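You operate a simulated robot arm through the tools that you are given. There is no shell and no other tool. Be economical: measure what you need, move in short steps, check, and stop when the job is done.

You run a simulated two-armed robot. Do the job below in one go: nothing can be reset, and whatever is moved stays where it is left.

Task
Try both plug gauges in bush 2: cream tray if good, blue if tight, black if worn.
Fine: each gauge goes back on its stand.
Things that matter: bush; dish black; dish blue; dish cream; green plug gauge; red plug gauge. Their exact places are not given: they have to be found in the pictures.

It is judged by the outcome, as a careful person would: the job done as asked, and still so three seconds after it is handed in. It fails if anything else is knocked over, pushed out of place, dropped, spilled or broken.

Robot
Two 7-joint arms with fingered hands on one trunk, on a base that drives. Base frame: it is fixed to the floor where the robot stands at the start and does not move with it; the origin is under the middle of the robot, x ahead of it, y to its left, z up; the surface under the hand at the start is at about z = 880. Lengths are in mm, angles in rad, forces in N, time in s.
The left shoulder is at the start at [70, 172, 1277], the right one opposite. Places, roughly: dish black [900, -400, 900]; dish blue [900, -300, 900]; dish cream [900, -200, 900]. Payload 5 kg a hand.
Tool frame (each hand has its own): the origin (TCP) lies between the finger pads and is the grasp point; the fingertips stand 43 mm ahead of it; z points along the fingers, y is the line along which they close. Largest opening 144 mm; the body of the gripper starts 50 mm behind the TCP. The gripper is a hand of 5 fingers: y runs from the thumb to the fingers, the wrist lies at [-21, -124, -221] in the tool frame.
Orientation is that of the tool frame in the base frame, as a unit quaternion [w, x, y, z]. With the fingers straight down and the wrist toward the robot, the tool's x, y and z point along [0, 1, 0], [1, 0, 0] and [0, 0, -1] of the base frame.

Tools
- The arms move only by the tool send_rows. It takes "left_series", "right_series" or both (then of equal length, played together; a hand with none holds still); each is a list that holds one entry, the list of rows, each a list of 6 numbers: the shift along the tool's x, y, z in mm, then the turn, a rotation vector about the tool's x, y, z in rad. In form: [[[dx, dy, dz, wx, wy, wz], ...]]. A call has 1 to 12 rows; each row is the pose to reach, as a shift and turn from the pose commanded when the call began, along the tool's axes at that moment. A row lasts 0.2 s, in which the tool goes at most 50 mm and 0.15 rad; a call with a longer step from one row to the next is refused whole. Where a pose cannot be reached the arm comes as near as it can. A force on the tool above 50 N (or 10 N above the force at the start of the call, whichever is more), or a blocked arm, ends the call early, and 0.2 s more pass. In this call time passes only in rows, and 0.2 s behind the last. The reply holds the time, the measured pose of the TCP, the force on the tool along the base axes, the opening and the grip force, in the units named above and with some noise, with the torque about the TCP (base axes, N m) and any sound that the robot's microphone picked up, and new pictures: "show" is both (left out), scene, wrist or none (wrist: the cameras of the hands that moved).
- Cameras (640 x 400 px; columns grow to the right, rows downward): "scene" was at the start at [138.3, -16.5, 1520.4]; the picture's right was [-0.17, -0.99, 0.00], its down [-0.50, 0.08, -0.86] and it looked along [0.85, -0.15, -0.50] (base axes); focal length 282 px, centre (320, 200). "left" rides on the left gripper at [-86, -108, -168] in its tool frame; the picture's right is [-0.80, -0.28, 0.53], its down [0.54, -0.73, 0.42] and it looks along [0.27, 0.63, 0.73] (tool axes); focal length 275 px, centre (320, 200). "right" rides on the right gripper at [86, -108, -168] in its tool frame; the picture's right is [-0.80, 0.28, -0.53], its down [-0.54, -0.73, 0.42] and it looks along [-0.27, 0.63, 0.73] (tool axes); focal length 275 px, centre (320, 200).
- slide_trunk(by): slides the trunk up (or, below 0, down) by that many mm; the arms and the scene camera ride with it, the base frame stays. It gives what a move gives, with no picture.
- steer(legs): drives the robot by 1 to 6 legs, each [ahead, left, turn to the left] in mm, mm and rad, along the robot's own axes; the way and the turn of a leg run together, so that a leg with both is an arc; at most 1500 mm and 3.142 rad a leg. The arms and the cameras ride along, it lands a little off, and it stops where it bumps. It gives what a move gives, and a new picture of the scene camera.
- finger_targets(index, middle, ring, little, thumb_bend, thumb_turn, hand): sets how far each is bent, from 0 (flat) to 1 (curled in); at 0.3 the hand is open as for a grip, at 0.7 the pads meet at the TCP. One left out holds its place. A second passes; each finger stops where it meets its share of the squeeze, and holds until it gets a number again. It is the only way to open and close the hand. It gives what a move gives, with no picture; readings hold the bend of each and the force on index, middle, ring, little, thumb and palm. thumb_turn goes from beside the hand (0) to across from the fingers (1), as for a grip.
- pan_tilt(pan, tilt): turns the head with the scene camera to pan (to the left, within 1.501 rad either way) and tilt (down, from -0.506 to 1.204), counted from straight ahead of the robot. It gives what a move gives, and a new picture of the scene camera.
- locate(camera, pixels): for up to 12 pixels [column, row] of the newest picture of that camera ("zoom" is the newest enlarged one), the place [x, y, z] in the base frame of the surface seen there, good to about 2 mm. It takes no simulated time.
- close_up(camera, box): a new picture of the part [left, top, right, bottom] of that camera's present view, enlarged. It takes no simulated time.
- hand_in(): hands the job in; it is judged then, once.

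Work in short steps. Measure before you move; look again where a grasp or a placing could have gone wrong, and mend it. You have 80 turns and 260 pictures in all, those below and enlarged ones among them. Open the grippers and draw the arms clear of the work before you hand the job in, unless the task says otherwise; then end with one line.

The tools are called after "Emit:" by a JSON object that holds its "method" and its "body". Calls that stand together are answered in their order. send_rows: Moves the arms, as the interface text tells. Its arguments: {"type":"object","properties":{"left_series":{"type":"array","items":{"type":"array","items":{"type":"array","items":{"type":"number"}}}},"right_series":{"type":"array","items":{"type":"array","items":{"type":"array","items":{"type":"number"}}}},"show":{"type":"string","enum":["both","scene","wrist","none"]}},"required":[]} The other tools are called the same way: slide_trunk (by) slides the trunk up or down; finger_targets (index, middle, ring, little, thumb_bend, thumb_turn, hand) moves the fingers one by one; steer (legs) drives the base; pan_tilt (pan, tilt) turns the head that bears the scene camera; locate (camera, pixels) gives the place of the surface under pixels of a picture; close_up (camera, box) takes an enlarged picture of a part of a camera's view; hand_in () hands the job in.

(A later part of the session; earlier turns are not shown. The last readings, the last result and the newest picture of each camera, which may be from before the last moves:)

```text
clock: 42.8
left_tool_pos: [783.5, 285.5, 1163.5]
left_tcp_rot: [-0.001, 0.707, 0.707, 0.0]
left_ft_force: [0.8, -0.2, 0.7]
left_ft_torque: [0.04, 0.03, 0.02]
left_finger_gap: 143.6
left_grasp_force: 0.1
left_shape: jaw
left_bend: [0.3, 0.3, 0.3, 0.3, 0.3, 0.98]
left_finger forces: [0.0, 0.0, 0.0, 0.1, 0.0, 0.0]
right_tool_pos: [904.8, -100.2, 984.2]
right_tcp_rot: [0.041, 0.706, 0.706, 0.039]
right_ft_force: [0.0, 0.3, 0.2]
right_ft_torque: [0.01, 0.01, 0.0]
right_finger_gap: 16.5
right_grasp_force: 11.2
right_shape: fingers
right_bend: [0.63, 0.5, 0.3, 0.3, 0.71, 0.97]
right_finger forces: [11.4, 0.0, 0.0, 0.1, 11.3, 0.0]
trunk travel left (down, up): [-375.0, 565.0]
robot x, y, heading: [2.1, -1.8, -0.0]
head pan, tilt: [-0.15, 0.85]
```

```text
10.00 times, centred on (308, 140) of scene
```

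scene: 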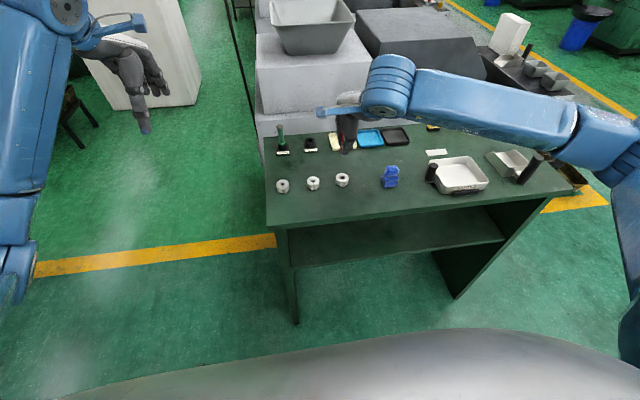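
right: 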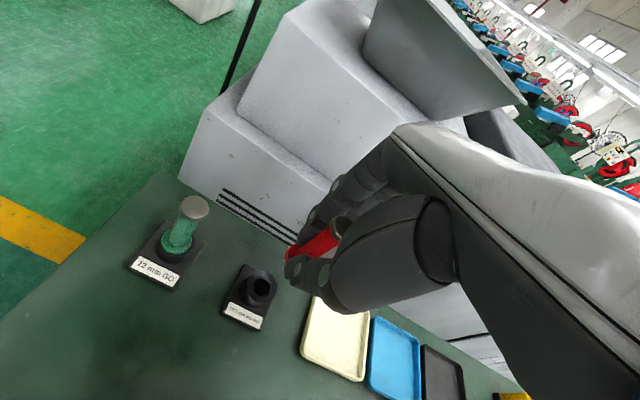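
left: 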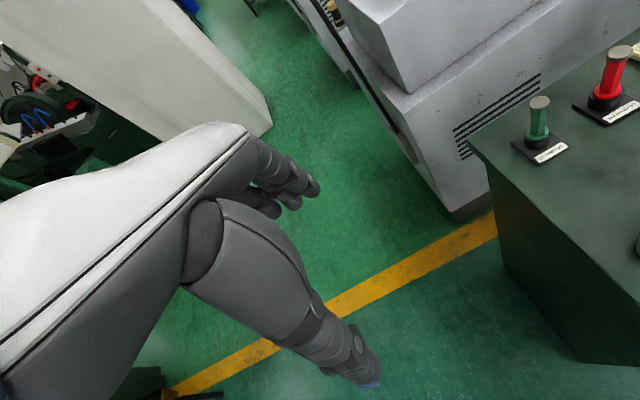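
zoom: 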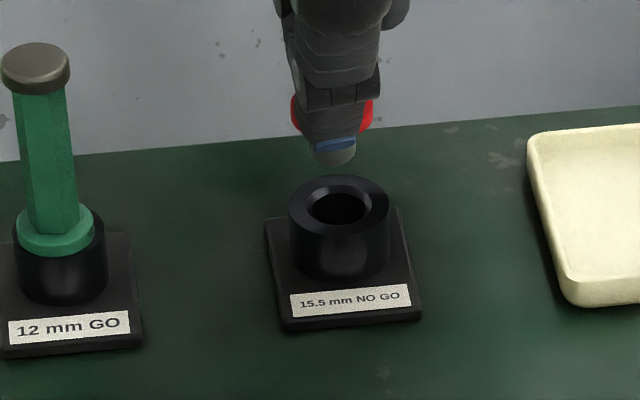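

Both views agree: in the scene the plug tip (335,160) sits over the hole (338,207), and the right-camera line check is within 0.3 px. Lower slowly into the socket.

Emit:
{"method": "send_rows", "body": {"right_series": [[[0, -0.6, 5, 0, 0, 0], [0, -1.1, 9, 0, 0, 0], [0, -1.5, 13, 0, 0, 0], [0, -1.9, 16, 0, 0, 0], [0, -2.2, 19, 0, 0, 0]]], "show": "none"}}

Emit:
{"method": "close_up", "body": {"camera": "right", "box": [240, 215, 336, 275]}}

Emit:
{"method": "close_up", "body": {"camera": "scene", "box": [276, 120, 340, 160]}}

```text
clock: 44.0
left_tool_pos: [782.3, 284.8, 1163.6]
left_tcp_rot: [0.001, 0.707, 0.707, 0.0]
left_ft_force: [0.6, 0.4, -0.2]
left_ft_torque: [0.02, -0.01, -0.01]
left_finger_gap: 143.6
left_grasp_force: 0.0
left_shape: jaw
left_bend: [0.3, 0.3, 0.3, 0.3, 0.3, 0.98]
left_finger forces: [0.0, 0.1, 0.0, 0.0, 0.0, 0.0]
right_tool_pos: [903.1, -98.2, 965.9]
right_tcp_rot: [0.042, 0.705, 0.707, 0.04]
right_ft_force: [-2.6, 0.1, 3.0]
right_ft_torque: [0.0, 0.06, 0.04]
right_finger_gap: 16.2
right_grasp_force: 11.6
right_shape: fingers
right_bend: [0.63, 0.5, 0.3, 0.3, 0.71, 0.97]
right_finger forces: [11.1, 0.1, 0.0, 0.0, 13.5, 0.0]
trunk travel left (down, up): [-375.0, 565.0]
robot x, y, heading: [-1.6, 0.9, -0.001]
head pan, tilt: [-0.15, 0.85]
```

```text
6.67 times, centred on (288, 245) of right
```

zoom: 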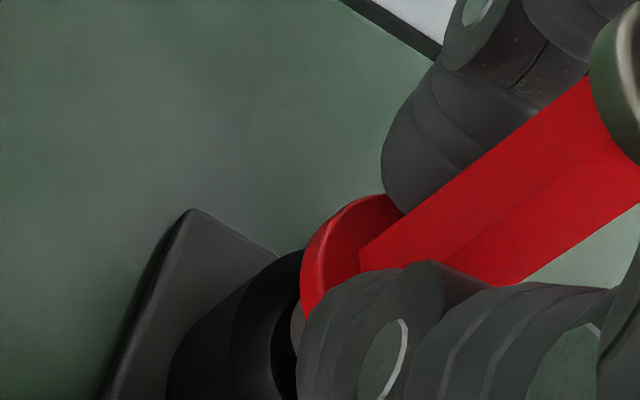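

```text
10.00 times, centred on (308, 140) of scene
```

zoom: 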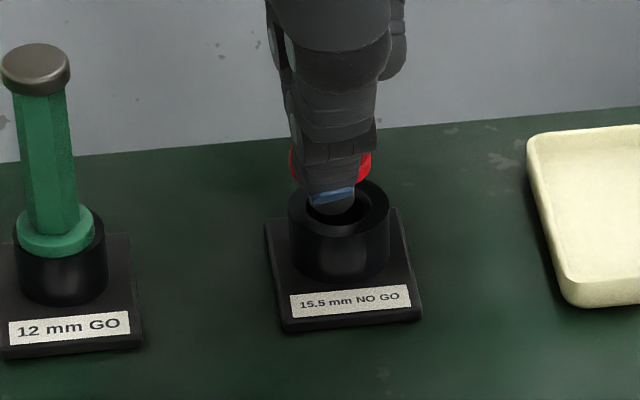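

Contact: force (−2.6,0,+3) means the plug rides on the far chamfer; the scene shows hole visible on the near side. Lift 3 mm, move 2.5 mm nearer (−x) and 0.5 mm right, lower again.

Emit:
{"method": "send_rows", "body": {"right_series": [[[0, 0.4, -3, 0, 0, 0], [-0.6, -2.1, -3.3, 0, 0, 0], [-0.6, -2.5, 0, 0, 0, 0], [-0.6, -2.8, 2.5, 0, 0, 0], [-0.6, -3.1, 5, 0, 0, 0]]], "show": "none"}}

Emit:
{"method": "close_up", "body": {"camera": "right", "box": [240, 215, 336, 275]}}

Emit:
{"method": "close_up", "body": {"camera": "scene", "box": [276, 120, 340, 160]}}

```text
clock: 45.2
left_tool_pos: [783.1, 284.9, 1163.5]
left_tcp_rot: [0.0, 0.707, 0.707, 0.0]
left_ft_force: [-0.5, -0.4, -0.2]
left_ft_torque: [0.04, -0.01, 0.03]
left_finger_gap: 143.5
left_grasp_force: 0.0
left_shape: jaw
left_bend: [0.3, 0.3, 0.3, 0.3, 0.3, 0.98]
left_finger forces: [0.0, 0.0, 0.1, 0.0, 0.0, 0.0]
right_tool_pos: [901.1, -98.9, 960.3]
right_tcp_rot: [0.041, 0.706, 0.706, 0.039]
right_ft_force: [-0.1, 0.0, -0.8]
right_ft_torque: [-0.02, 0.01, 0.01]
right_finger_gap: 16.3
right_grasp_force: 11.5
right_shape: fingers
right_bend: [0.63, 0.5, 0.3, 0.3, 0.71, 0.97]
right_finger forces: [11.0, 0.0, 0.1, 0.0, 12.1, 0.1]
trunk travel left (down, up): [-375.0, 565.0]
robot x, y, heading: [1.1, 2.0, -0.005]
head pan, tilt: [-0.15, 0.85]
```

```text
6.67 times, centred on (288, 245) of right
```

zoom: 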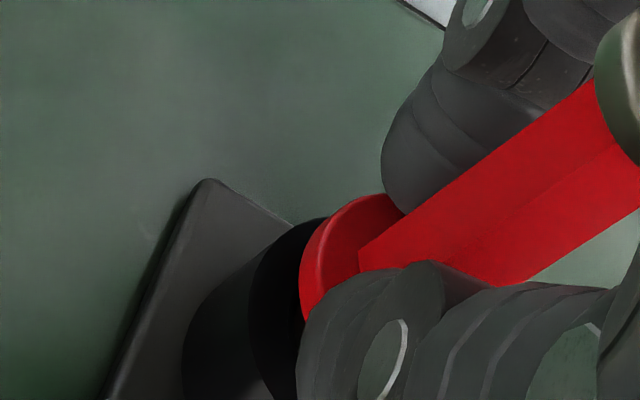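

```text
10.00 times, centred on (308, 140) of scene
```

zoom: 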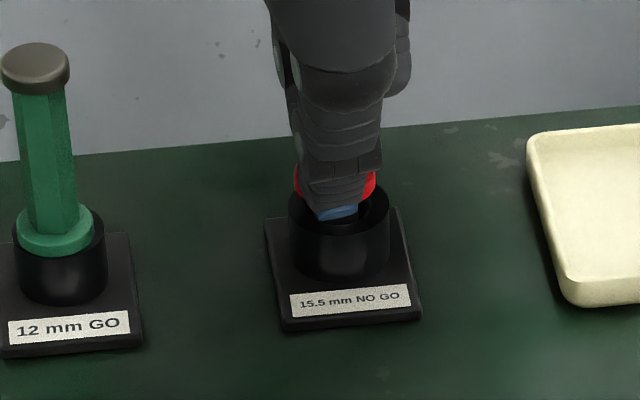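

It's in the socket with no force. Lower another 9 mm until the flange nearly seats.

Emit:
{"method": "send_rows", "body": {"right_series": [[[0, -0.3, 2.5, 0, 0, 0], [0, -0.6, 5, 0, 0, 0], [0, -0.8, 7, 0, 0, 0], [0, -1, 8.5, 0, 0, 0]]], "show": "none"}}

Emit:
{"method": "close_up", "body": {"camera": "right", "box": [240, 215, 336, 275]}}

Emit:
{"method": "locate", "body": {"camera": "zoom", "pixels": [[345, 235], [365, 210], [310, 270], [280, 230], [330, 220]]}}

```text
clock: 46.2
left_tool_pos: [783.2, 284.6, 1163.3]
left_tcp_rot: [0.001, 0.707, 0.707, -0.001]
left_ft_force: [0.5, 0.8, 0.3]
left_ft_torque: [0.02, -0.01, -0.01]
left_finger_gap: 143.4
left_grasp_force: 0.0
left_shape: jaw
left_bend: [0.3, 0.3, 0.3, 0.3, 0.3, 0.98]
left_finger forces: [0.0, 0.0, 0.0, 0.0, 0.0, 0.0]
right_tool_pos: [900.6, -99.0, 951.7]
right_tcp_rot: [0.041, 0.705, 0.707, 0.039]
right_ft_force: [-0.3, 0.1, -0.4]
right_ft_torque: [-0.03, 0.04, -0.01]
right_finger_gap: 16.4
right_grasp_force: 11.9
right_shape: fingers
right_bend: [0.63, 0.5, 0.3, 0.3, 0.71, 0.97]
right_finger forces: [11.1, 0.0, 0.1, 0.0, 12.2, 0.0]
trunk travel left (down, up): [-375.0, 565.0]
robot x, y, heading: [-1.4, 2.1, -0.0]
head pan, tilt: [-0.15, 0.85]
```

```text
6.67 times, centred on (288, 245) of right
```

zoom: 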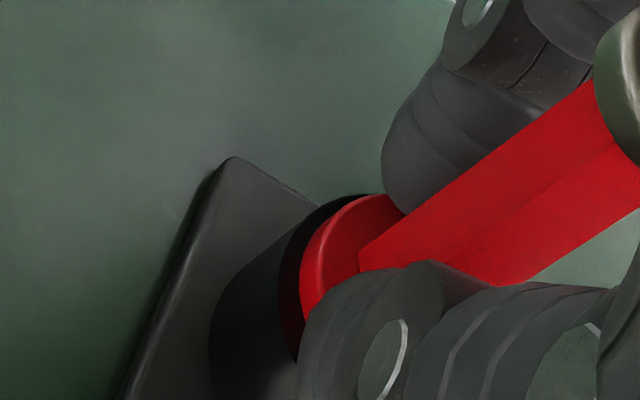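

```text
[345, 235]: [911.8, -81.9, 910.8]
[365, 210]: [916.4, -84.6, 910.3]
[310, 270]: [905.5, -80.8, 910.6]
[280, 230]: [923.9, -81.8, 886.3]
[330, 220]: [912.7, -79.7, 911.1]
```

Flange top at 910.8: seated. Release and open.

Emit:
{"method": "finger_targets", "body": {"hand": "right", "index": 0.55, "thumb_bend": 0.6}}

Emit:
{"method": "finger_targets", "body": {"hand": "right", "index": 0.3, "middle": 0.3, "thumb_bend": 0.3}}

Emit:
{"method": "send_rows", "body": {"right_series": [[[0, 3.4, -30, 0, 0, 0], [0, 6.8, -60, 0, 0, 0], [0, 11.4, -100, 0, 0, 0], [0, 13.7, -120, 0, 0, 0]]], "show": "both"}}

Emit:
{"method": "close_up", "body": {"camera": "scene", "box": [266, 110, 410, 200]}}

```text
clock: 47.2
left_tool_pos: [782.4, 283.2, 1161.8]
left_tcp_rot: [0.0, 0.707, 0.707, 0.0]
left_ft_force: [-0.1, -0.1, -0.4]
left_ft_torque: [0.0, 0.01, -0.04]
left_finger_gap: 143.9
left_grasp_force: 0.0
left_shape: jaw
left_bend: [0.3, 0.3, 0.3, 0.3, 0.3, 0.98]
left_finger forces: [0.0, 0.1, 0.1, 0.0, 0.0, 0.0]
right_tool_pos: [901.2, -100.5, 951.7]
right_tcp_rot: [0.041, 0.705, 0.707, 0.039]
right_ft_force: [-0.2, -0.3, 0.1]
right_ft_torque: [0.0, 0.0, -0.03]
right_finger_gap: 51.1
right_grasp_force: 0.0
right_shape: fingers
right_bend: [0.55, 0.5, 0.3, 0.3, 0.6, 0.97]
right_finger forces: [0.1, 0.0, 0.0, 0.1, 0.1, 0.0]
trunk travel left (down, up): [-375.0, 565.0]
robot x, y, heading: [0.9, -0.9, 0.001]
head pan, tilt: [-0.15, 0.85]
```

```text
clock: 48.2
left_tool_pos: [782.3, 284.8, 1161.9]
left_tcp_rot: [0.001, 0.708, 0.707, 0.0]
left_ft_force: [0.9, 0.7, 0.4]
left_ft_torque: [0.0, 0.01, 0.01]
left_finger_gap: 143.7
left_grasp_force: 0.0
left_shape: jaw
left_bend: [0.3, 0.3, 0.3, 0.3, 0.3, 0.98]
left_finger forces: [0.0, 0.0, 0.0, 0.0, 0.0, 0.0]
right_tool_pos: [900.9, -99.9, 952.4]
right_tcp_rot: [0.041, 0.706, 0.706, 0.039]
right_ft_force: [-0.2, -0.6, 1.4]
right_ft_torque: [0.01, -0.02, 0.02]
right_finger_gap: 149.0
right_grasp_force: 0.1
right_shape: fingers
right_bend: [0.3, 0.3, 0.3, 0.3, 0.3, 0.97]
right_finger forces: [0.0, 0.0, 0.0, 0.1, 0.1, 0.0]
trunk travel left (down, up): [-375.0, 565.0]
robot x, y, heading: [-1.2, -0.6, 0.004]
head pan, tilt: [-0.15, 0.85]
```

```text
clock: 49.2
left_tool_pos: [782.3, 284.6, 1162.3]
left_tcp_rot: [0.0, 0.707, 0.707, 0.001]
left_ft_force: [-0.3, -0.3, -0.3]
left_ft_torque: [-0.01, 0.0, -0.01]
left_finger_gap: 143.9
left_grasp_force: 0.1
left_shape: jaw
left_bend: [0.3, 0.3, 0.3, 0.3, 0.3, 0.98]
left_finger forces: [0.0, 0.0, 0.1, 0.0, 0.0, 0.0]
right_tool_pos: [900.4, -100.5, 1074.3]
right_tcp_rot: [0.042, 0.705, 0.707, 0.039]
right_ft_force: [0.0, 0.0, -0.5]
right_ft_torque: [0.0, -0.05, 0.01]
right_finger_gap: 149.3
right_grasp_force: 0.0
right_shape: fingers
right_bend: [0.3, 0.3, 0.3, 0.3, 0.3, 0.97]
right_finger forces: [0.1, 0.1, 0.0, 0.0, 0.0, 0.0]
trunk travel left (down, up): [-375.0, 565.0]
robot x, y, heading: [1.1, -2.4, -0.0]
head pan, tilt: [-0.15, 0.85]
```

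scene: 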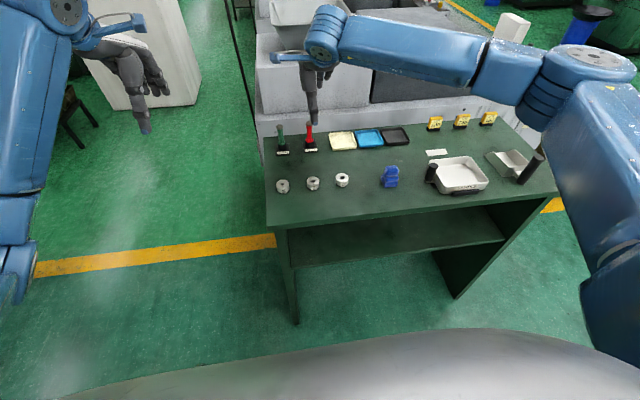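
right: 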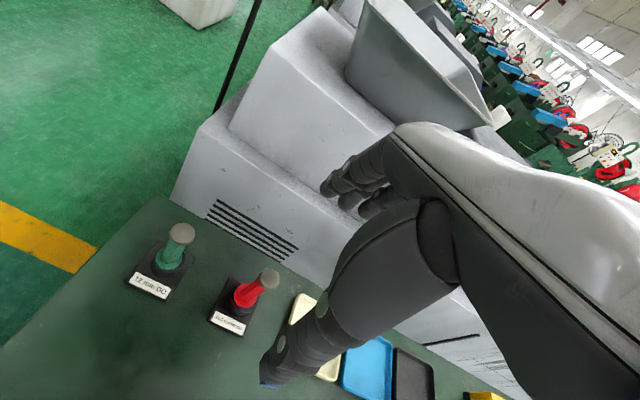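

```text
4.44 times, centred on (338, 155) of scene
```

zoom: 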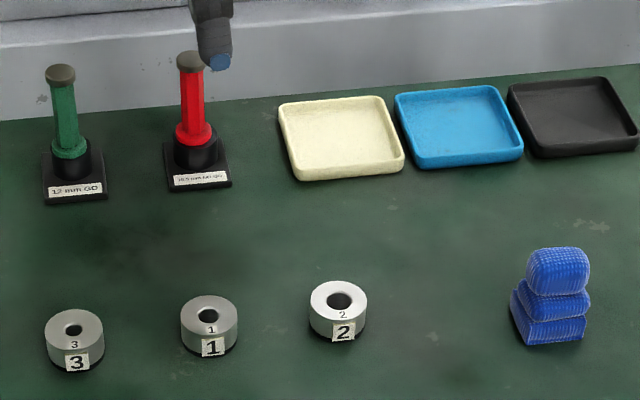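

Both gauges stand seated. Now go over bush 2 with the open hand, keeping the tilt that levelled the grip.

Emit:
{"method": "send_rows", "body": {"right_series": [[[-15, -39, -4.5, 0, 0, 0], [-30, -77, -9, 0, 0, 0], [-45, -116, -13.4, 0, 0, 0], [-60, -154, -17.8, 0, 0, 0], [-75, -192.6, -22, 0, 0, 0], [-75, -196, 10, 0, 0, 0], [-75, -200, 41, 0, 0, 0]]], "show": "wrist"}}

Emit:
{"method": "close_up", "body": {"camera": "right", "box": [228, 230, 324, 290]}}

Emit:
{"method": "close_up", "body": {"camera": "scene", "box": [310, 130, 374, 200]}}

```text
clock: 50.8
left_tool_pos: [782.4, 284.5, 1163.6]
left_tcp_rot: [0.0, 0.707, 0.707, -0.001]
left_ft_force: [0.7, -0.5, 0.2]
left_ft_torque: [0.03, 0.0, 0.02]
left_finger_gap: 143.9
left_grasp_force: 0.1
left_shape: jaw
left_bend: [0.3, 0.3, 0.3, 0.3, 0.3, 0.98]
left_finger forces: [0.0, 0.1, 0.0, 0.1, 0.1, 0.1]
right_tool_pos: [707.0, -177.3, 1010.1]
right_tcp_rot: [0.041, 0.706, 0.706, 0.04]
right_ft_force: [0.1, 0.2, 0.5]
right_ft_torque: [0.02, 0.04, -0.02]
right_finger_gap: 149.4
right_grasp_force: 0.1
right_shape: fingers
right_bend: [0.3, 0.3, 0.3, 0.3, 0.3, 0.97]
right_finger forces: [0.1, 0.0, 0.1, 0.0, 0.0, 0.0]
trunk travel left (down, up): [-375.0, 565.0]
robot x, y, heading: [-2.9, -2.3, 0.001]
head pan, tilt: [-0.15, 0.85]
```

right: 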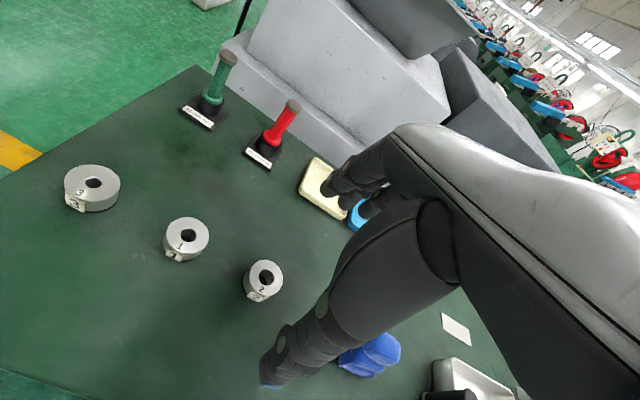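

```text
6.67 times, centred on (276, 260) of right
```

zoom: 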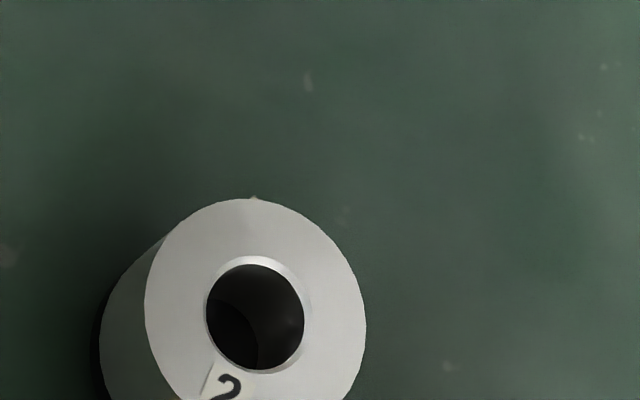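

```text
5.71 times, centred on (342, 165) of scene
```

zoom: 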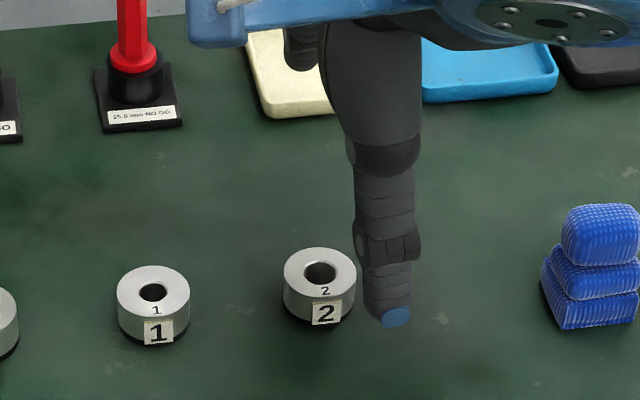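

Emit:
{"method": "locate", "body": {"camera": "zoom", "pixels": [[148, 300], [363, 335], [250, 202], [165, 370], [340, 255], [180, 235], [350, 385], [245, 262], [263, 372]]}}

Emit:
{"method": "locate", "body": {"camera": "scene", "pixels": [[335, 179], [350, 179], [342, 174], [342, 184], [395, 133], [383, 133], [408, 133], [395, 128], [395, 141], [397, 144]]}}

```text
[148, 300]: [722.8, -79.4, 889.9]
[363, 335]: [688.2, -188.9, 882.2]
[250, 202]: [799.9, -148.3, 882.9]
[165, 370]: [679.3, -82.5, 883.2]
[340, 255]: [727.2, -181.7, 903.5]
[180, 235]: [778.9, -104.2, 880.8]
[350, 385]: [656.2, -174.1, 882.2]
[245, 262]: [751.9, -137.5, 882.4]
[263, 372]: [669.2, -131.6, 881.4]
```

```text
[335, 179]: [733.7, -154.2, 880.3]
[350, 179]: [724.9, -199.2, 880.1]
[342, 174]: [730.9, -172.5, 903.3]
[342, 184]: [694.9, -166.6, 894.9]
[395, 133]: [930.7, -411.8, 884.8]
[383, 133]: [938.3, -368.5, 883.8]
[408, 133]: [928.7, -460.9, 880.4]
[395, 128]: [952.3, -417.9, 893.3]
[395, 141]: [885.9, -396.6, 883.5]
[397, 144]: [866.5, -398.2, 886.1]
```

Emit:
{"method": "close_up", "body": {"camera": "right", "box": [228, 240, 308, 310]}}

Emit:
{"method": "locate", "body": {"camera": "right", "pixels": [[251, 275], [281, 280], [266, 261], [252, 285], [278, 268], [255, 266], [270, 290], [264, 273]]}}

```text
5.71 times, centred on (268, 275) of right
```

zoom: 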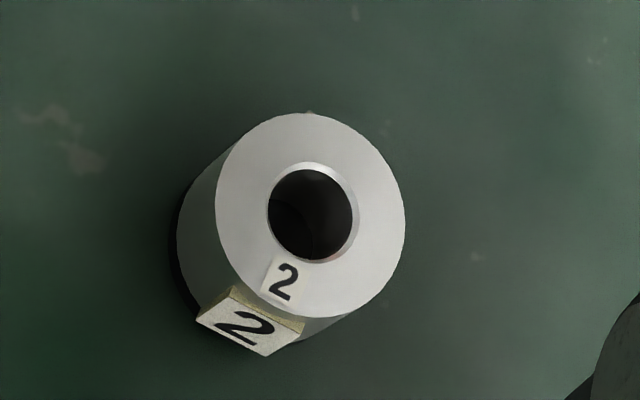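

```text
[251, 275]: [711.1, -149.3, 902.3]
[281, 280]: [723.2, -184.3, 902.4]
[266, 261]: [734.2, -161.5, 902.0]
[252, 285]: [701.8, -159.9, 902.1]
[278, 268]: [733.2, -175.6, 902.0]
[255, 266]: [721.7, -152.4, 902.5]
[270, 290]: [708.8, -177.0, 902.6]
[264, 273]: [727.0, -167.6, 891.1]
```

Bush 2 centre (717.4,-167.3). Shift +3 mm in y and descend to TCP z≈931 with the open hand, then pre-close.

Emit:
{"method": "send_rows", "body": {"right_series": [[[3, -2.5, 25, 0, 0, 0], [3, -5.3, 50, 0, 0, 0], [3, -7.6, 70, 0, 0, 0], [3, -8.7, 79, 0, 0, 0]]], "show": "none"}}

Emit:
{"method": "finger_targets", "body": {"hand": "right", "index": 0.5, "thumb_bend": 0.5}}

Emit:
{"method": "close_up", "body": {"camera": "right", "box": [230, 180, 390, 280]}}

Emit:
{"method": "close_up", "body": {"camera": "scene", "box": [310, 150, 374, 200]}}

```text
clock: 51.8
left_tool_pos: [782.7, 284.2, 1162.1]
left_tcp_rot: [-0.001, 0.707, 0.707, 0.0]
left_ft_force: [1.2, 0.7, 0.3]
left_ft_torque: [-0.01, 0.0, -0.02]
left_finger_gap: 143.4
left_grasp_force: 0.0
left_shape: jaw
left_bend: [0.3, 0.3, 0.3, 0.3, 0.3, 0.98]
left_finger forces: [0.0, 0.0, 0.1, 0.0, 0.0, 0.0]
right_tool_pos: [708.1, -172.9, 930.1]
right_tcp_rot: [0.04, 0.705, 0.707, 0.039]
right_ft_force: [-0.5, 0.6, 0.9]
right_ft_torque: [0.04, 0.03, -0.01]
right_finger_gap: 149.5
right_grasp_force: 0.1
right_shape: fingers
right_bend: [0.3, 0.3, 0.3, 0.3, 0.3, 0.97]
right_finger forces: [0.0, 0.0, 0.0, 0.0, 0.6, 0.1]
trunk travel left (down, up): [-375.0, 565.0]
robot x, y, heading: [-2.8, -0.1, 0.003]
head pan, tilt: [-0.15, 0.85]
```

```text
clock: 52.8
left_tool_pos: [780.7, 285.4, 1163.6]
left_tcp_rot: [0.0, 0.707, 0.707, 0.001]
left_ft_force: [0.3, 0.8, 0.5]
left_ft_torque: [0.0, 0.01, 0.02]
left_finger_gap: 143.8
left_grasp_force: 0.0
left_shape: jaw
left_bend: [0.3, 0.3, 0.3, 0.3, 0.3, 0.98]
left_finger forces: [0.0, 0.0, 0.1, 0.0, 0.0, 0.1]
right_tool_pos: [706.2, -171.3, 933.0]
right_tcp_rot: [0.042, 0.705, 0.707, 0.04]
right_ft_force: [-3.0, -1.1, 24.7]
right_ft_torque: [0.17, 1.66, 0.06]
right_finger_gap: 87.4
right_grasp_force: 12.4
right_shape: fingers
right_bend: [0.5, 0.3, 0.3, 0.3, 0.47, 0.98]
right_finger forces: [0.0, 0.1, 0.0, 0.0, 25.5, 0.1]
trunk travel left (down, up): [-375.0, 565.0]
robot x, y, heading: [-1.0, -0.4, 0.001]
head pan, tilt: [-0.15, 0.85]
```

```text
4.00 times, centred on (310, 230) of right
```

zoom: 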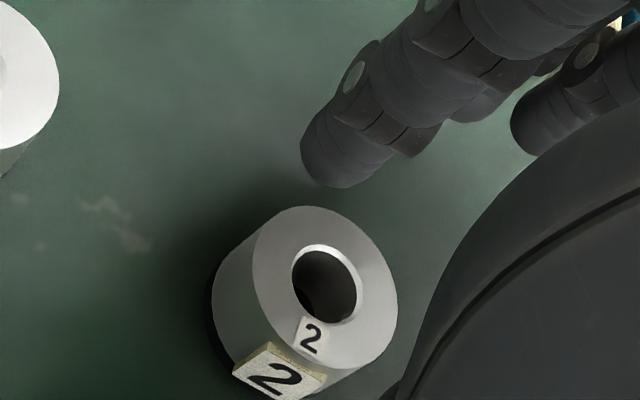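

```text
8.00 times, centred on (342, 175) of scene
```

zoom: 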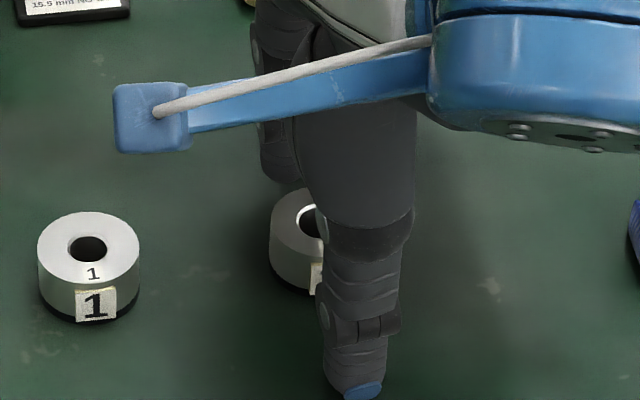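

The thumb tip presses the table (25 N) because the tilt puts the thumb side lower. Raise 18 mm first, then pre-close to 0.56 and check the tip heights.

Emit:
{"method": "send_rows", "body": {"right_series": [[[0, 1, -9, 0, 0, 0], [0, 2, -18, 0, 0, 0]]], "show": "none"}}

Emit:
{"method": "finger_targets", "body": {"hand": "right", "index": 0.56, "thumb_bend": 0.56}}

Emit:
{"method": "close_up", "body": {"camera": "scene", "box": [310, 150, 374, 200]}}

Emit:
{"method": "locate", "body": {"camera": "zoom", "pixels": [[355, 338], [355, 320], [345, 290], [362, 345], [350, 350], [295, 230], [345, 335]]}}

Emit:
{"method": "close_up", "body": {"camera": "right", "box": [230, 180, 390, 300]}}

```text
clock: 53.4
left_tool_pos: [781.9, 285.1, 1162.9]
left_tcp_rot: [0.001, 0.707, 0.707, 0.0]
left_ft_force: [0.1, 0.8, 0.2]
left_ft_torque: [0.01, -0.02, 0.0]
left_finger_gap: 143.2
left_grasp_force: 0.0
left_shape: jaw
left_bend: [0.3, 0.3, 0.3, 0.3, 0.3, 0.98]
left_finger forces: [0.0, 0.1, 0.0, 0.1, 0.0, 0.1]
right_tool_pos: [705.9, -172.3, 948.4]
right_tcp_rot: [0.042, 0.706, 0.706, 0.039]
right_ft_force: [-1.1, -0.3, 0.3]
right_ft_torque: [-0.01, -0.02, -0.01]
right_finger_gap: 79.1
right_grasp_force: 0.1
right_shape: fingers
right_bend: [0.5, 0.3, 0.3, 0.3, 0.5, 0.97]
right_finger forces: [0.1, 0.1, 0.1, 0.0, 0.0, 0.1]
trunk travel left (down, up): [-375.0, 565.0]
robot x, y, heading: [-2.3, 2.6, 0.002]
head pan, tilt: [-0.15, 0.85]
```

```text
clock: 54.4
left_tool_pos: [782.0, 284.9, 1163.9]
left_tcp_rot: [0.0, 0.707, 0.707, -0.001]
left_ft_force: [0.0, 0.1, -0.2]
left_ft_torque: [-0.01, -0.02, 0.0]
left_finger_gap: 143.6
left_grasp_force: 0.0
left_shape: jaw
left_bend: [0.3, 0.3, 0.3, 0.3, 0.3, 0.98]
left_finger forces: [0.0, 0.1, 0.1, 0.1, 0.1, 0.0]
right_tool_pos: [707.8, -170.0, 948.5]
right_tcp_rot: [0.042, 0.706, 0.706, 0.039]
right_ft_force: [0.7, -0.1, 0.1]
right_ft_torque: [-0.03, 0.0, -0.04]
right_finger_gap: 57.4
right_grasp_force: 0.0
right_shape: fingers
right_bend: [0.56, 0.3, 0.3, 0.3, 0.56, 0.97]
right_finger forces: [0.1, 0.1, 0.1, 0.0, 0.0, 0.0]
trunk travel left (down, up): [-375.0, 565.0]
robot x, y, heading: [2.3, 0.8, 0.002]
head pan, tilt: [-0.15, 0.85]
```

```text
8.00 times, centred on (342, 175) of scene
```

zoom: 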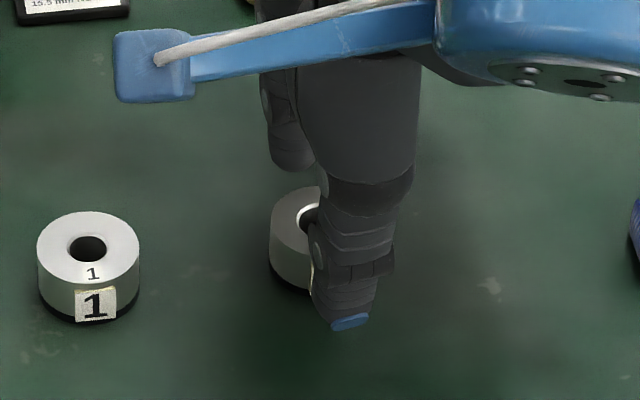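

```text
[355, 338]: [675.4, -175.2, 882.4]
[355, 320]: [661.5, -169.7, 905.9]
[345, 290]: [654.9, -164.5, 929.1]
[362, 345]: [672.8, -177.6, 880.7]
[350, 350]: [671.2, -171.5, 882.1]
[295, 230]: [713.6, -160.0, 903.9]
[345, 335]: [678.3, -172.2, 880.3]
```

```text
3.33 times, centred on (310, 240) of right
```

zoom: 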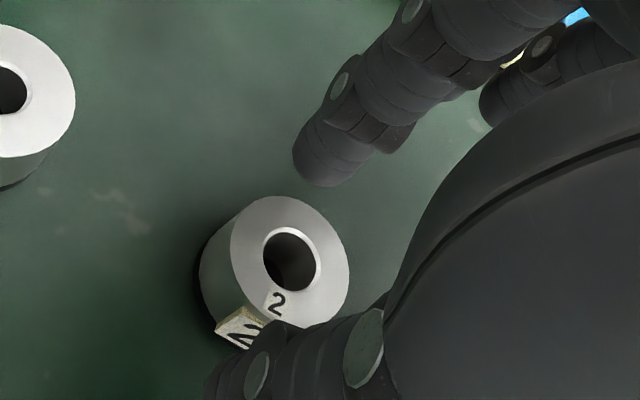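

Thumb tip ≈ 46 mm below TCP, index higher. For the bush I'll level the hand (undo tilt), re-centre to TCP (711,-174), and check both tips.

Emit:
{"method": "send_rows", "body": {"right_series": [[[-2, 3.5, 0.4, 0.115, 0, 0]]], "show": "wrist"}}

Emit:
{"method": "close_up", "body": {"camera": "scene", "box": [310, 150, 374, 200]}}

Emit:
{"method": "locate", "body": {"camera": "zoom", "pixels": [[340, 315], [345, 305], [350, 320], [335, 290], [290, 155], [290, 165], [300, 225]]}}

Emit:
{"method": "close_up", "body": {"camera": "right", "box": [230, 180, 390, 300]}}

Emit:
{"method": "locate", "body": {"camera": "zoom", "pixels": [[300, 175], [315, 180], [335, 165], [325, 135], [230, 370], [260, 360], [285, 200], [240, 240], [345, 270]]}}

```text
clock: 54.8
left_tool_pos: [783.1, 285.5, 1163.0]
left_tcp_rot: [-0.001, 0.707, 0.707, 0.0]
left_ft_force: [0.6, 0.8, 0.7]
left_ft_torque: [0.0, -0.01, 0.02]
left_finger_gap: 143.6
left_grasp_force: 0.0
left_shape: jaw
left_bend: [0.3, 0.3, 0.3, 0.3, 0.3, 0.98]
left_finger forces: [0.0, 0.0, 0.0, 0.0, 0.1, 0.0]
right_tool_pos: [710.7, -174.1, 947.9]
right_tcp_rot: [0.0, 0.707, 0.707, -0.002]
right_ft_force: [-0.1, 0.0, 0.1]
right_ft_torque: [-0.01, 0.03, -0.01]
right_finger_gap: 57.4
right_grasp_force: 0.0
right_shape: fingers
right_bend: [0.56, 0.3, 0.3, 0.3, 0.56, 0.97]
right_finger forces: [0.0, 0.0, 0.0, 0.1, 0.0, 0.1]
trunk travel left (down, up): [-375.0, 565.0]
robot x, y, heading: [0.6, -1.0, 0.001]
head pan, tilt: [-0.15, 0.85]
```

right: 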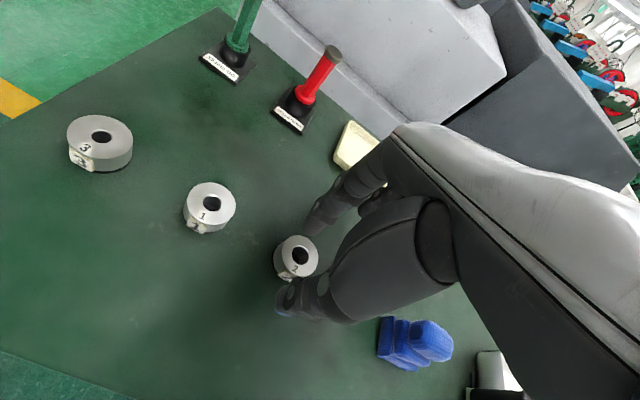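

```text
8.00 times, centred on (342, 175) of scene
```

zoom: 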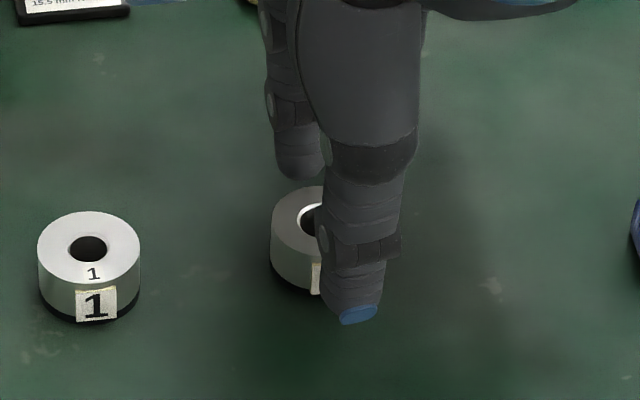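

```text
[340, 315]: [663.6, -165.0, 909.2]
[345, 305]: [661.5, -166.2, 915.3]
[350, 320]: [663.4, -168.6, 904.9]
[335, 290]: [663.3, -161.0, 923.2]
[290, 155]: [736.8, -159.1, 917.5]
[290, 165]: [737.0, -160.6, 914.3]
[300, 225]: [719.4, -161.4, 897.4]
```

```text
3.33 times, centred on (310, 240) of right
```

zoom: 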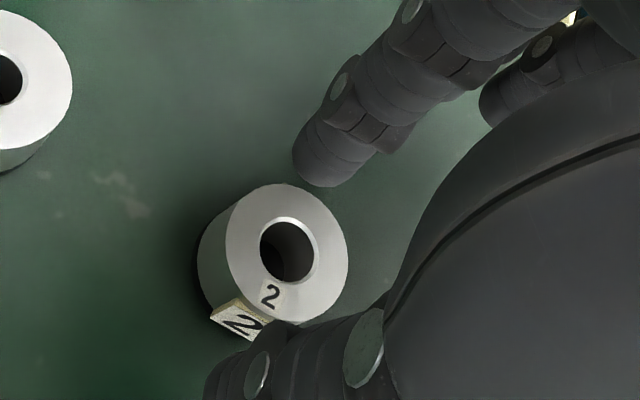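

```text
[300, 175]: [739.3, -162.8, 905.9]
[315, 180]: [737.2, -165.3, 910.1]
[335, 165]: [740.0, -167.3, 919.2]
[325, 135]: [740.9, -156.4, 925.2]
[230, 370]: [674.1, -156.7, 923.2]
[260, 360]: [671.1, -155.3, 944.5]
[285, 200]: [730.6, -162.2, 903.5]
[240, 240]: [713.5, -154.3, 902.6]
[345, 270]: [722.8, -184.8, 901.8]
```

Level now: thumb tip ≈904 and index tip ≈905, bush between them laterally aligned (y≈-165). Index is only ~2 mm beyond the far edge, so shift +5 mm in x, then lower 18 mm.

Emit:
{"method": "send_rows", "body": {"right_series": [[[-1, 5, 0, 0, 0, 0], [-1, 5, 8, 0, 0, 0], [-1, 5, 14, 0, 0, 0], [-1, 5, 18, 0, 0, 0]]], "show": "none"}}

Emit:
{"method": "finger_targets", "body": {"hand": "right", "index": 0.72, "thumb_bend": 0.72}}

Emit:
{"method": "close_up", "body": {"camera": "right", "box": [230, 180, 390, 300]}}

Emit:
{"method": "close_up", "body": {"camera": "scene", "box": [310, 150, 374, 200]}}

```text
clock: 55.8
left_tool_pos: [783.0, 285.5, 1162.5]
left_tcp_rot: [-0.001, 0.707, 0.707, 0.0]
left_ft_force: [-0.5, -0.6, 0.1]
left_ft_torque: [0.01, 0.04, -0.01]
left_finger_gap: 143.4
left_grasp_force: 0.2
left_shape: jaw
left_bend: [0.3, 0.3, 0.3, 0.3, 0.3, 0.98]
left_finger forces: [0.0, 0.1, 0.0, 0.0, 0.0, 0.0]
right_tool_pos: [715.7, -174.3, 929.2]
right_tcp_rot: [0.001, 0.706, 0.708, -0.001]
right_ft_force: [0.4, 0.6, 0.2]
right_ft_torque: [-0.05, 0.02, -0.01]
right_finger_gap: 57.2
right_grasp_force: 0.0
right_shape: fingers
right_bend: [0.56, 0.3, 0.3, 0.3, 0.56, 0.97]
right_finger forces: [0.0, 0.0, 0.0, 0.0, 0.0, 0.0]
trunk travel left (down, up): [-375.0, 565.0]
robot x, y, heading: [0.4, -1.6, 0.002]
head pan, tilt: [-0.15, 0.85]
```

```text
clock: 56.8
left_tool_pos: [782.1, 284.8, 1162.2]
left_tcp_rot: [-0.001, 0.707, 0.707, -0.001]
left_ft_force: [-0.1, -0.7, 0.5]
left_ft_torque: [0.0, -0.03, -0.01]
left_finger_gap: 143.7
left_grasp_force: 0.0
left_shape: jaw
left_bend: [0.3, 0.3, 0.3, 0.3, 0.3, 0.98]
left_finger forces: [0.0, 0.1, 0.0, 0.0, 0.0, 0.0]
right_tool_pos: [716.7, -174.9, 930.0]
right_tcp_rot: [0.0, 0.707, 0.707, -0.002]
right_ft_force: [0.4, -0.6, 0.4]
right_ft_torque: [0.0, 0.02, -0.01]
right_finger_gap: 41.1
right_grasp_force: 11.1
right_shape: fingers
right_bend: [0.58, 0.3, 0.3, 0.3, 0.65, 0.97]
right_finger forces: [10.7, 0.1, 0.0, 0.0, 11.5, 0.1]
trunk travel left (down, up): [-375.0, 565.0]
robot x, y, heading: [-1.4, -1.8, -0.001]
head pan, tilt: [-0.15, 0.85]
```

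```text
3.33 times, centred on (310, 240) of right
```

zoom: 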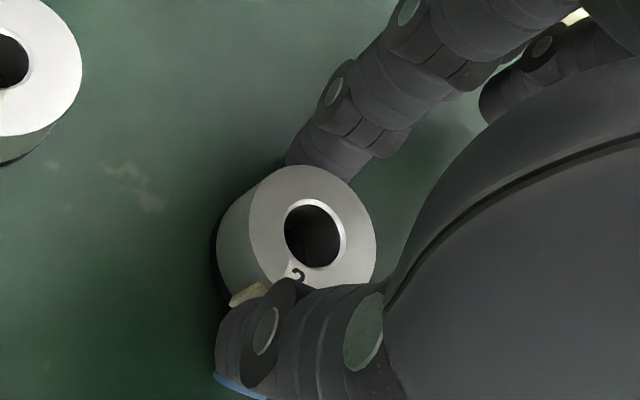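

```text
8.00 times, centred on (342, 175) of scene
```

zoom: 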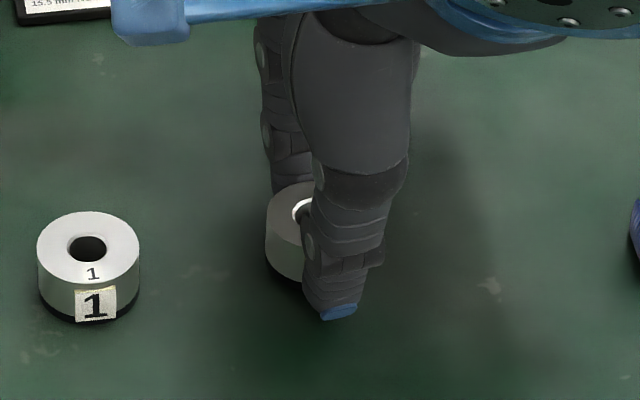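

Grip is balanced at ~11 N with a 41 mm gap. Lift 20 mm slowly and check the hold.

Emit:
{"method": "send_rows", "body": {"right_series": [[[0, 0, -3, 0, 0, 0], [0, 0, -7, 0, 0, 0], [0, 0, -12, 0, 0, 0], [0, 0, -20, 0, 0, 0]]], "show": "none"}}

Emit:
{"method": "close_up", "body": {"camera": "right", "box": [230, 180, 390, 300]}}

Emit:
{"method": "locate", "body": {"camera": "zoom", "pixels": [[255, 210], [310, 175], [365, 240], [270, 265], [335, 185], [240, 285]]}}

```text
clock: 57.8
left_tool_pos: [783.1, 285.1, 1163.8]
left_tcp_rot: [0.0, 0.707, 0.707, 0.0]
left_ft_force: [-0.9, -0.3, 0.1]
left_ft_torque: [0.03, 0.0, 0.0]
left_finger_gap: 143.6
left_grasp_force: 0.1
left_shape: jaw
left_bend: [0.3, 0.3, 0.3, 0.3, 0.3, 0.98]
left_finger forces: [0.0, 0.1, 0.0, 0.1, 0.0, 0.0]
right_tool_pos: [716.2, -175.2, 951.2]
right_tcp_rot: [0.001, 0.707, 0.707, -0.002]
right_ft_force: [1.0, -0.3, -1.3]
right_ft_torque: [-0.01, 0.01, -0.04]
right_finger_gap: 41.2
right_grasp_force: 10.8
right_shape: fingers
right_bend: [0.58, 0.3, 0.3, 0.3, 0.65, 0.97]
right_finger forces: [10.8, 0.0, 0.0, 0.0, 11.5, 0.1]
trunk travel left (down, up): [-375.0, 565.0]
robot x, y, heading: [1.6, -2.0, -0.0]
head pan, tilt: [-0.15, 0.85]
```

```text
3.33 times, centred on (310, 240) of right
```

zoom: 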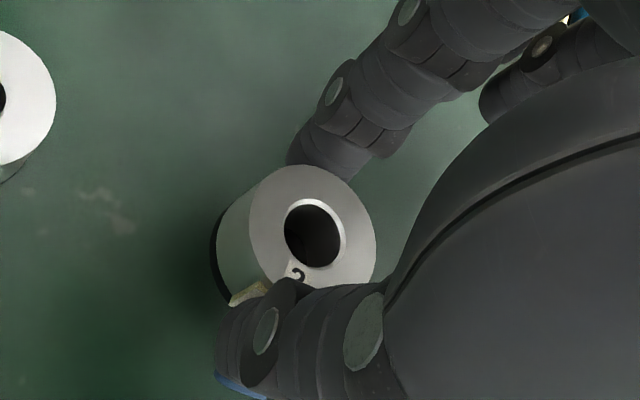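

```text
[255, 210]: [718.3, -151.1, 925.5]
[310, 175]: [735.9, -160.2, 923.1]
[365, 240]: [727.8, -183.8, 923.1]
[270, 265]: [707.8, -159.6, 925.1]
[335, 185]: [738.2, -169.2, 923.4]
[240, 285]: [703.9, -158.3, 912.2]
```

Held level, top at z≈924, bush centre at TCP+(4,7). Raise further and measure the black dish.

Emit:
{"method": "send_rows", "body": {"right_series": [[[0, 0, -30, 0, 0, 0], [0, 0, -65, 0, 0, 0]]], "show": "none"}}

Emit:
{"method": "close_up", "body": {"camera": "scene", "box": [364, 115, 428, 155]}}

Emit:
{"method": "locate", "body": {"camera": "zoom", "pixels": [[320, 190], [250, 130], [390, 130], [240, 260], [420, 250], [320, 130], [320, 250], [180, 200], [460, 190], [320, 280], [320, 110]]}}

```text
clock: 58.4
left_tool_pos: [781.8, 285.3, 1162.9]
left_tcp_rot: [0.0, 0.707, 0.707, 0.001]
left_ft_force: [0.8, 0.5, -1.7]
left_ft_torque: [-0.01, 0.01, -0.01]
left_finger_gap: 143.4
left_grasp_force: 0.0
left_shape: jaw
left_bend: [0.3, 0.3, 0.3, 0.3, 0.3, 0.98]
left_finger forces: [0.1, 0.0, 0.0, 0.0, 0.1, 0.0]
right_tool_pos: [717.0, -174.1, 1017.1]
right_tcp_rot: [0.0, 0.707, 0.707, -0.002]
right_ft_force: [0.6, -0.1, -1.8]
right_ft_torque: [-0.02, -0.02, -0.05]
right_finger_gap: 40.9
right_grasp_force: 11.5
right_shape: fingers
right_bend: [0.58, 0.3, 0.3, 0.3, 0.65, 0.97]
right_finger forces: [10.8, 0.0, 0.0, 0.0, 11.4, 0.0]
trunk travel left (down, up): [-375.0, 565.0]
robot x, y, heading: [-1.3, -0.3, -0.001]
head pan, tilt: [-0.15, 0.85]
```

```text
10.00 times, centred on (396, 135) of scene
```

zoom: 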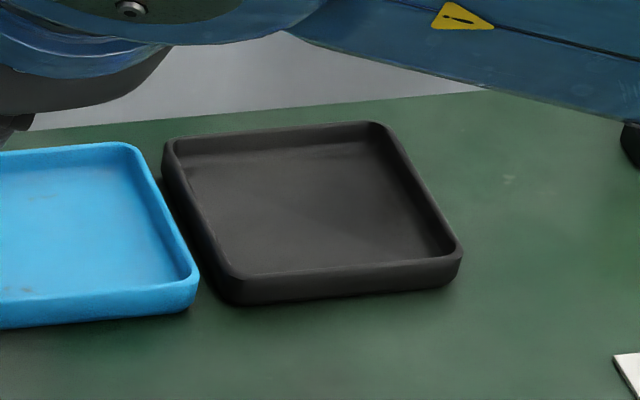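

```text
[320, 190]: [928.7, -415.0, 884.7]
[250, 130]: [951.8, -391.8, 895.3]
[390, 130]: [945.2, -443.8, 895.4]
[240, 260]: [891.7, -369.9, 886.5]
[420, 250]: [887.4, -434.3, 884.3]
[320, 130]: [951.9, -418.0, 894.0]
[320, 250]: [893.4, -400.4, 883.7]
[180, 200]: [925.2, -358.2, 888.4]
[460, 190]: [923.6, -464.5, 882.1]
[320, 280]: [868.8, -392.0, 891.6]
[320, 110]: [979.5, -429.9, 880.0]
```

Dish inner floor spans x≈876–946, y≈-365 to -440, rim z 895, floor 884. A straight pinch would be tight against the rim, so I'll yaw the hand 45° to use the diagonal. Check the LOT blocks' positions for clearance first.

Emit:
{"method": "locate", "body": {"camera": "scene", "pixels": [[434, 118], [434, 124], [429, 128], [440, 128], [461, 121], [390, 175], [439, 153], [430, 170]]}}

Emit:
{"method": "send_rows", "body": {"right_series": [[[0, 0, 0, 0, 0, 0.15], [0, 0, 0, 0, 0, 0.3], [-20, 20, 0, 0, 0, 0.45], [-40, 45, 0, 0, 0, 0.6], [-65, 65, 0, 0, 0, 0.75], [-95, 85, 0, 0, 0, 0.78], [-125, 105, 0, 0, 0, 0.78]]], "show": "both"}}

Emit:
{"method": "close_up", "body": {"camera": "right", "box": [230, 180, 390, 300]}}

```text
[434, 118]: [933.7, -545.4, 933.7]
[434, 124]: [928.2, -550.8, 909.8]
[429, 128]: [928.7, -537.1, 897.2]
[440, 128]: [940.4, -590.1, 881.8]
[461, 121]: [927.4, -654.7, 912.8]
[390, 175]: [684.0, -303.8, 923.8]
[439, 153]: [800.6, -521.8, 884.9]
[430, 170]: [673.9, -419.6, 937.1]
```

```text
clock: 60.0
left_tool_pos: [781.1, 284.6, 1162.4]
left_tcp_rot: [-0.001, 0.707, 0.707, 0.0]
left_ft_force: [0.4, 0.1, -0.6]
left_ft_torque: [0.01, 0.01, -0.01]
left_finger_gap: 143.6
left_grasp_force: 0.0
left_shape: jaw
left_bend: [0.3, 0.3, 0.3, 0.3, 0.3, 0.98]
left_finger forces: [0.0, 0.0, 0.1, 0.0, 0.0, 0.0]
right_tool_pos: [821.2, -300.9, 1016.6]
right_tcp_rot: [0.001, 0.922, 0.386, -0.002]
right_ft_force: [-0.3, -0.6, -2.4]
right_ft_torque: [-0.02, 0.04, -0.01]
right_finger_gap: 41.2
right_grasp_force: 11.2
right_shape: fingers
right_bend: [0.58, 0.3, 0.3, 0.3, 0.65, 0.97]
right_finger forces: [10.9, 0.1, 0.0, 0.0, 11.5, 0.0]
trunk travel left (down, up): [-375.0, 565.0]
robot x, y, heading: [2.1, 1.6, -0.002]
head pan, tilt: [-0.15, 0.85]
```

scene: 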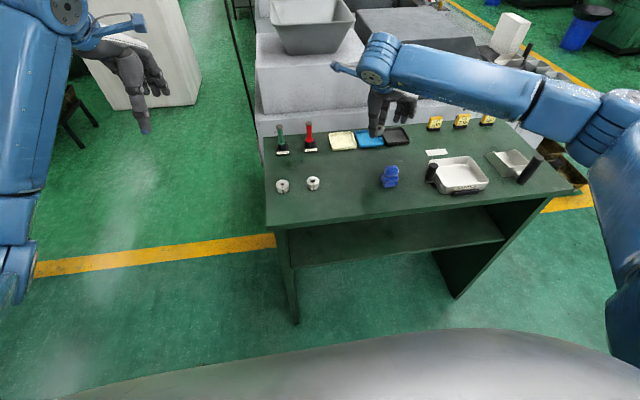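
right: 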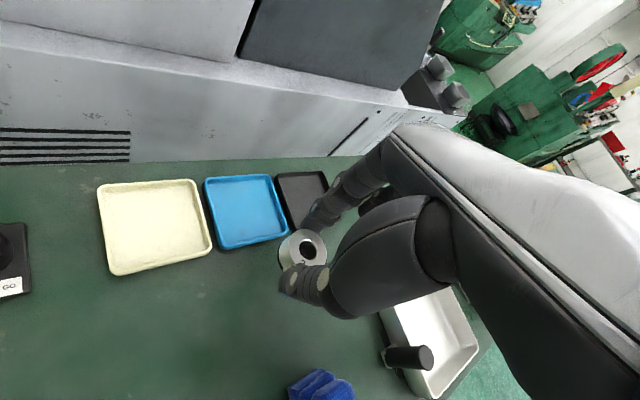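

```text
3.33 times, centred on (310, 240) of right
```

zoom: 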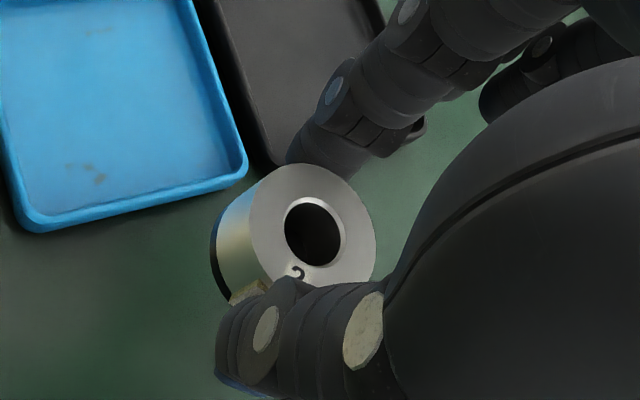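

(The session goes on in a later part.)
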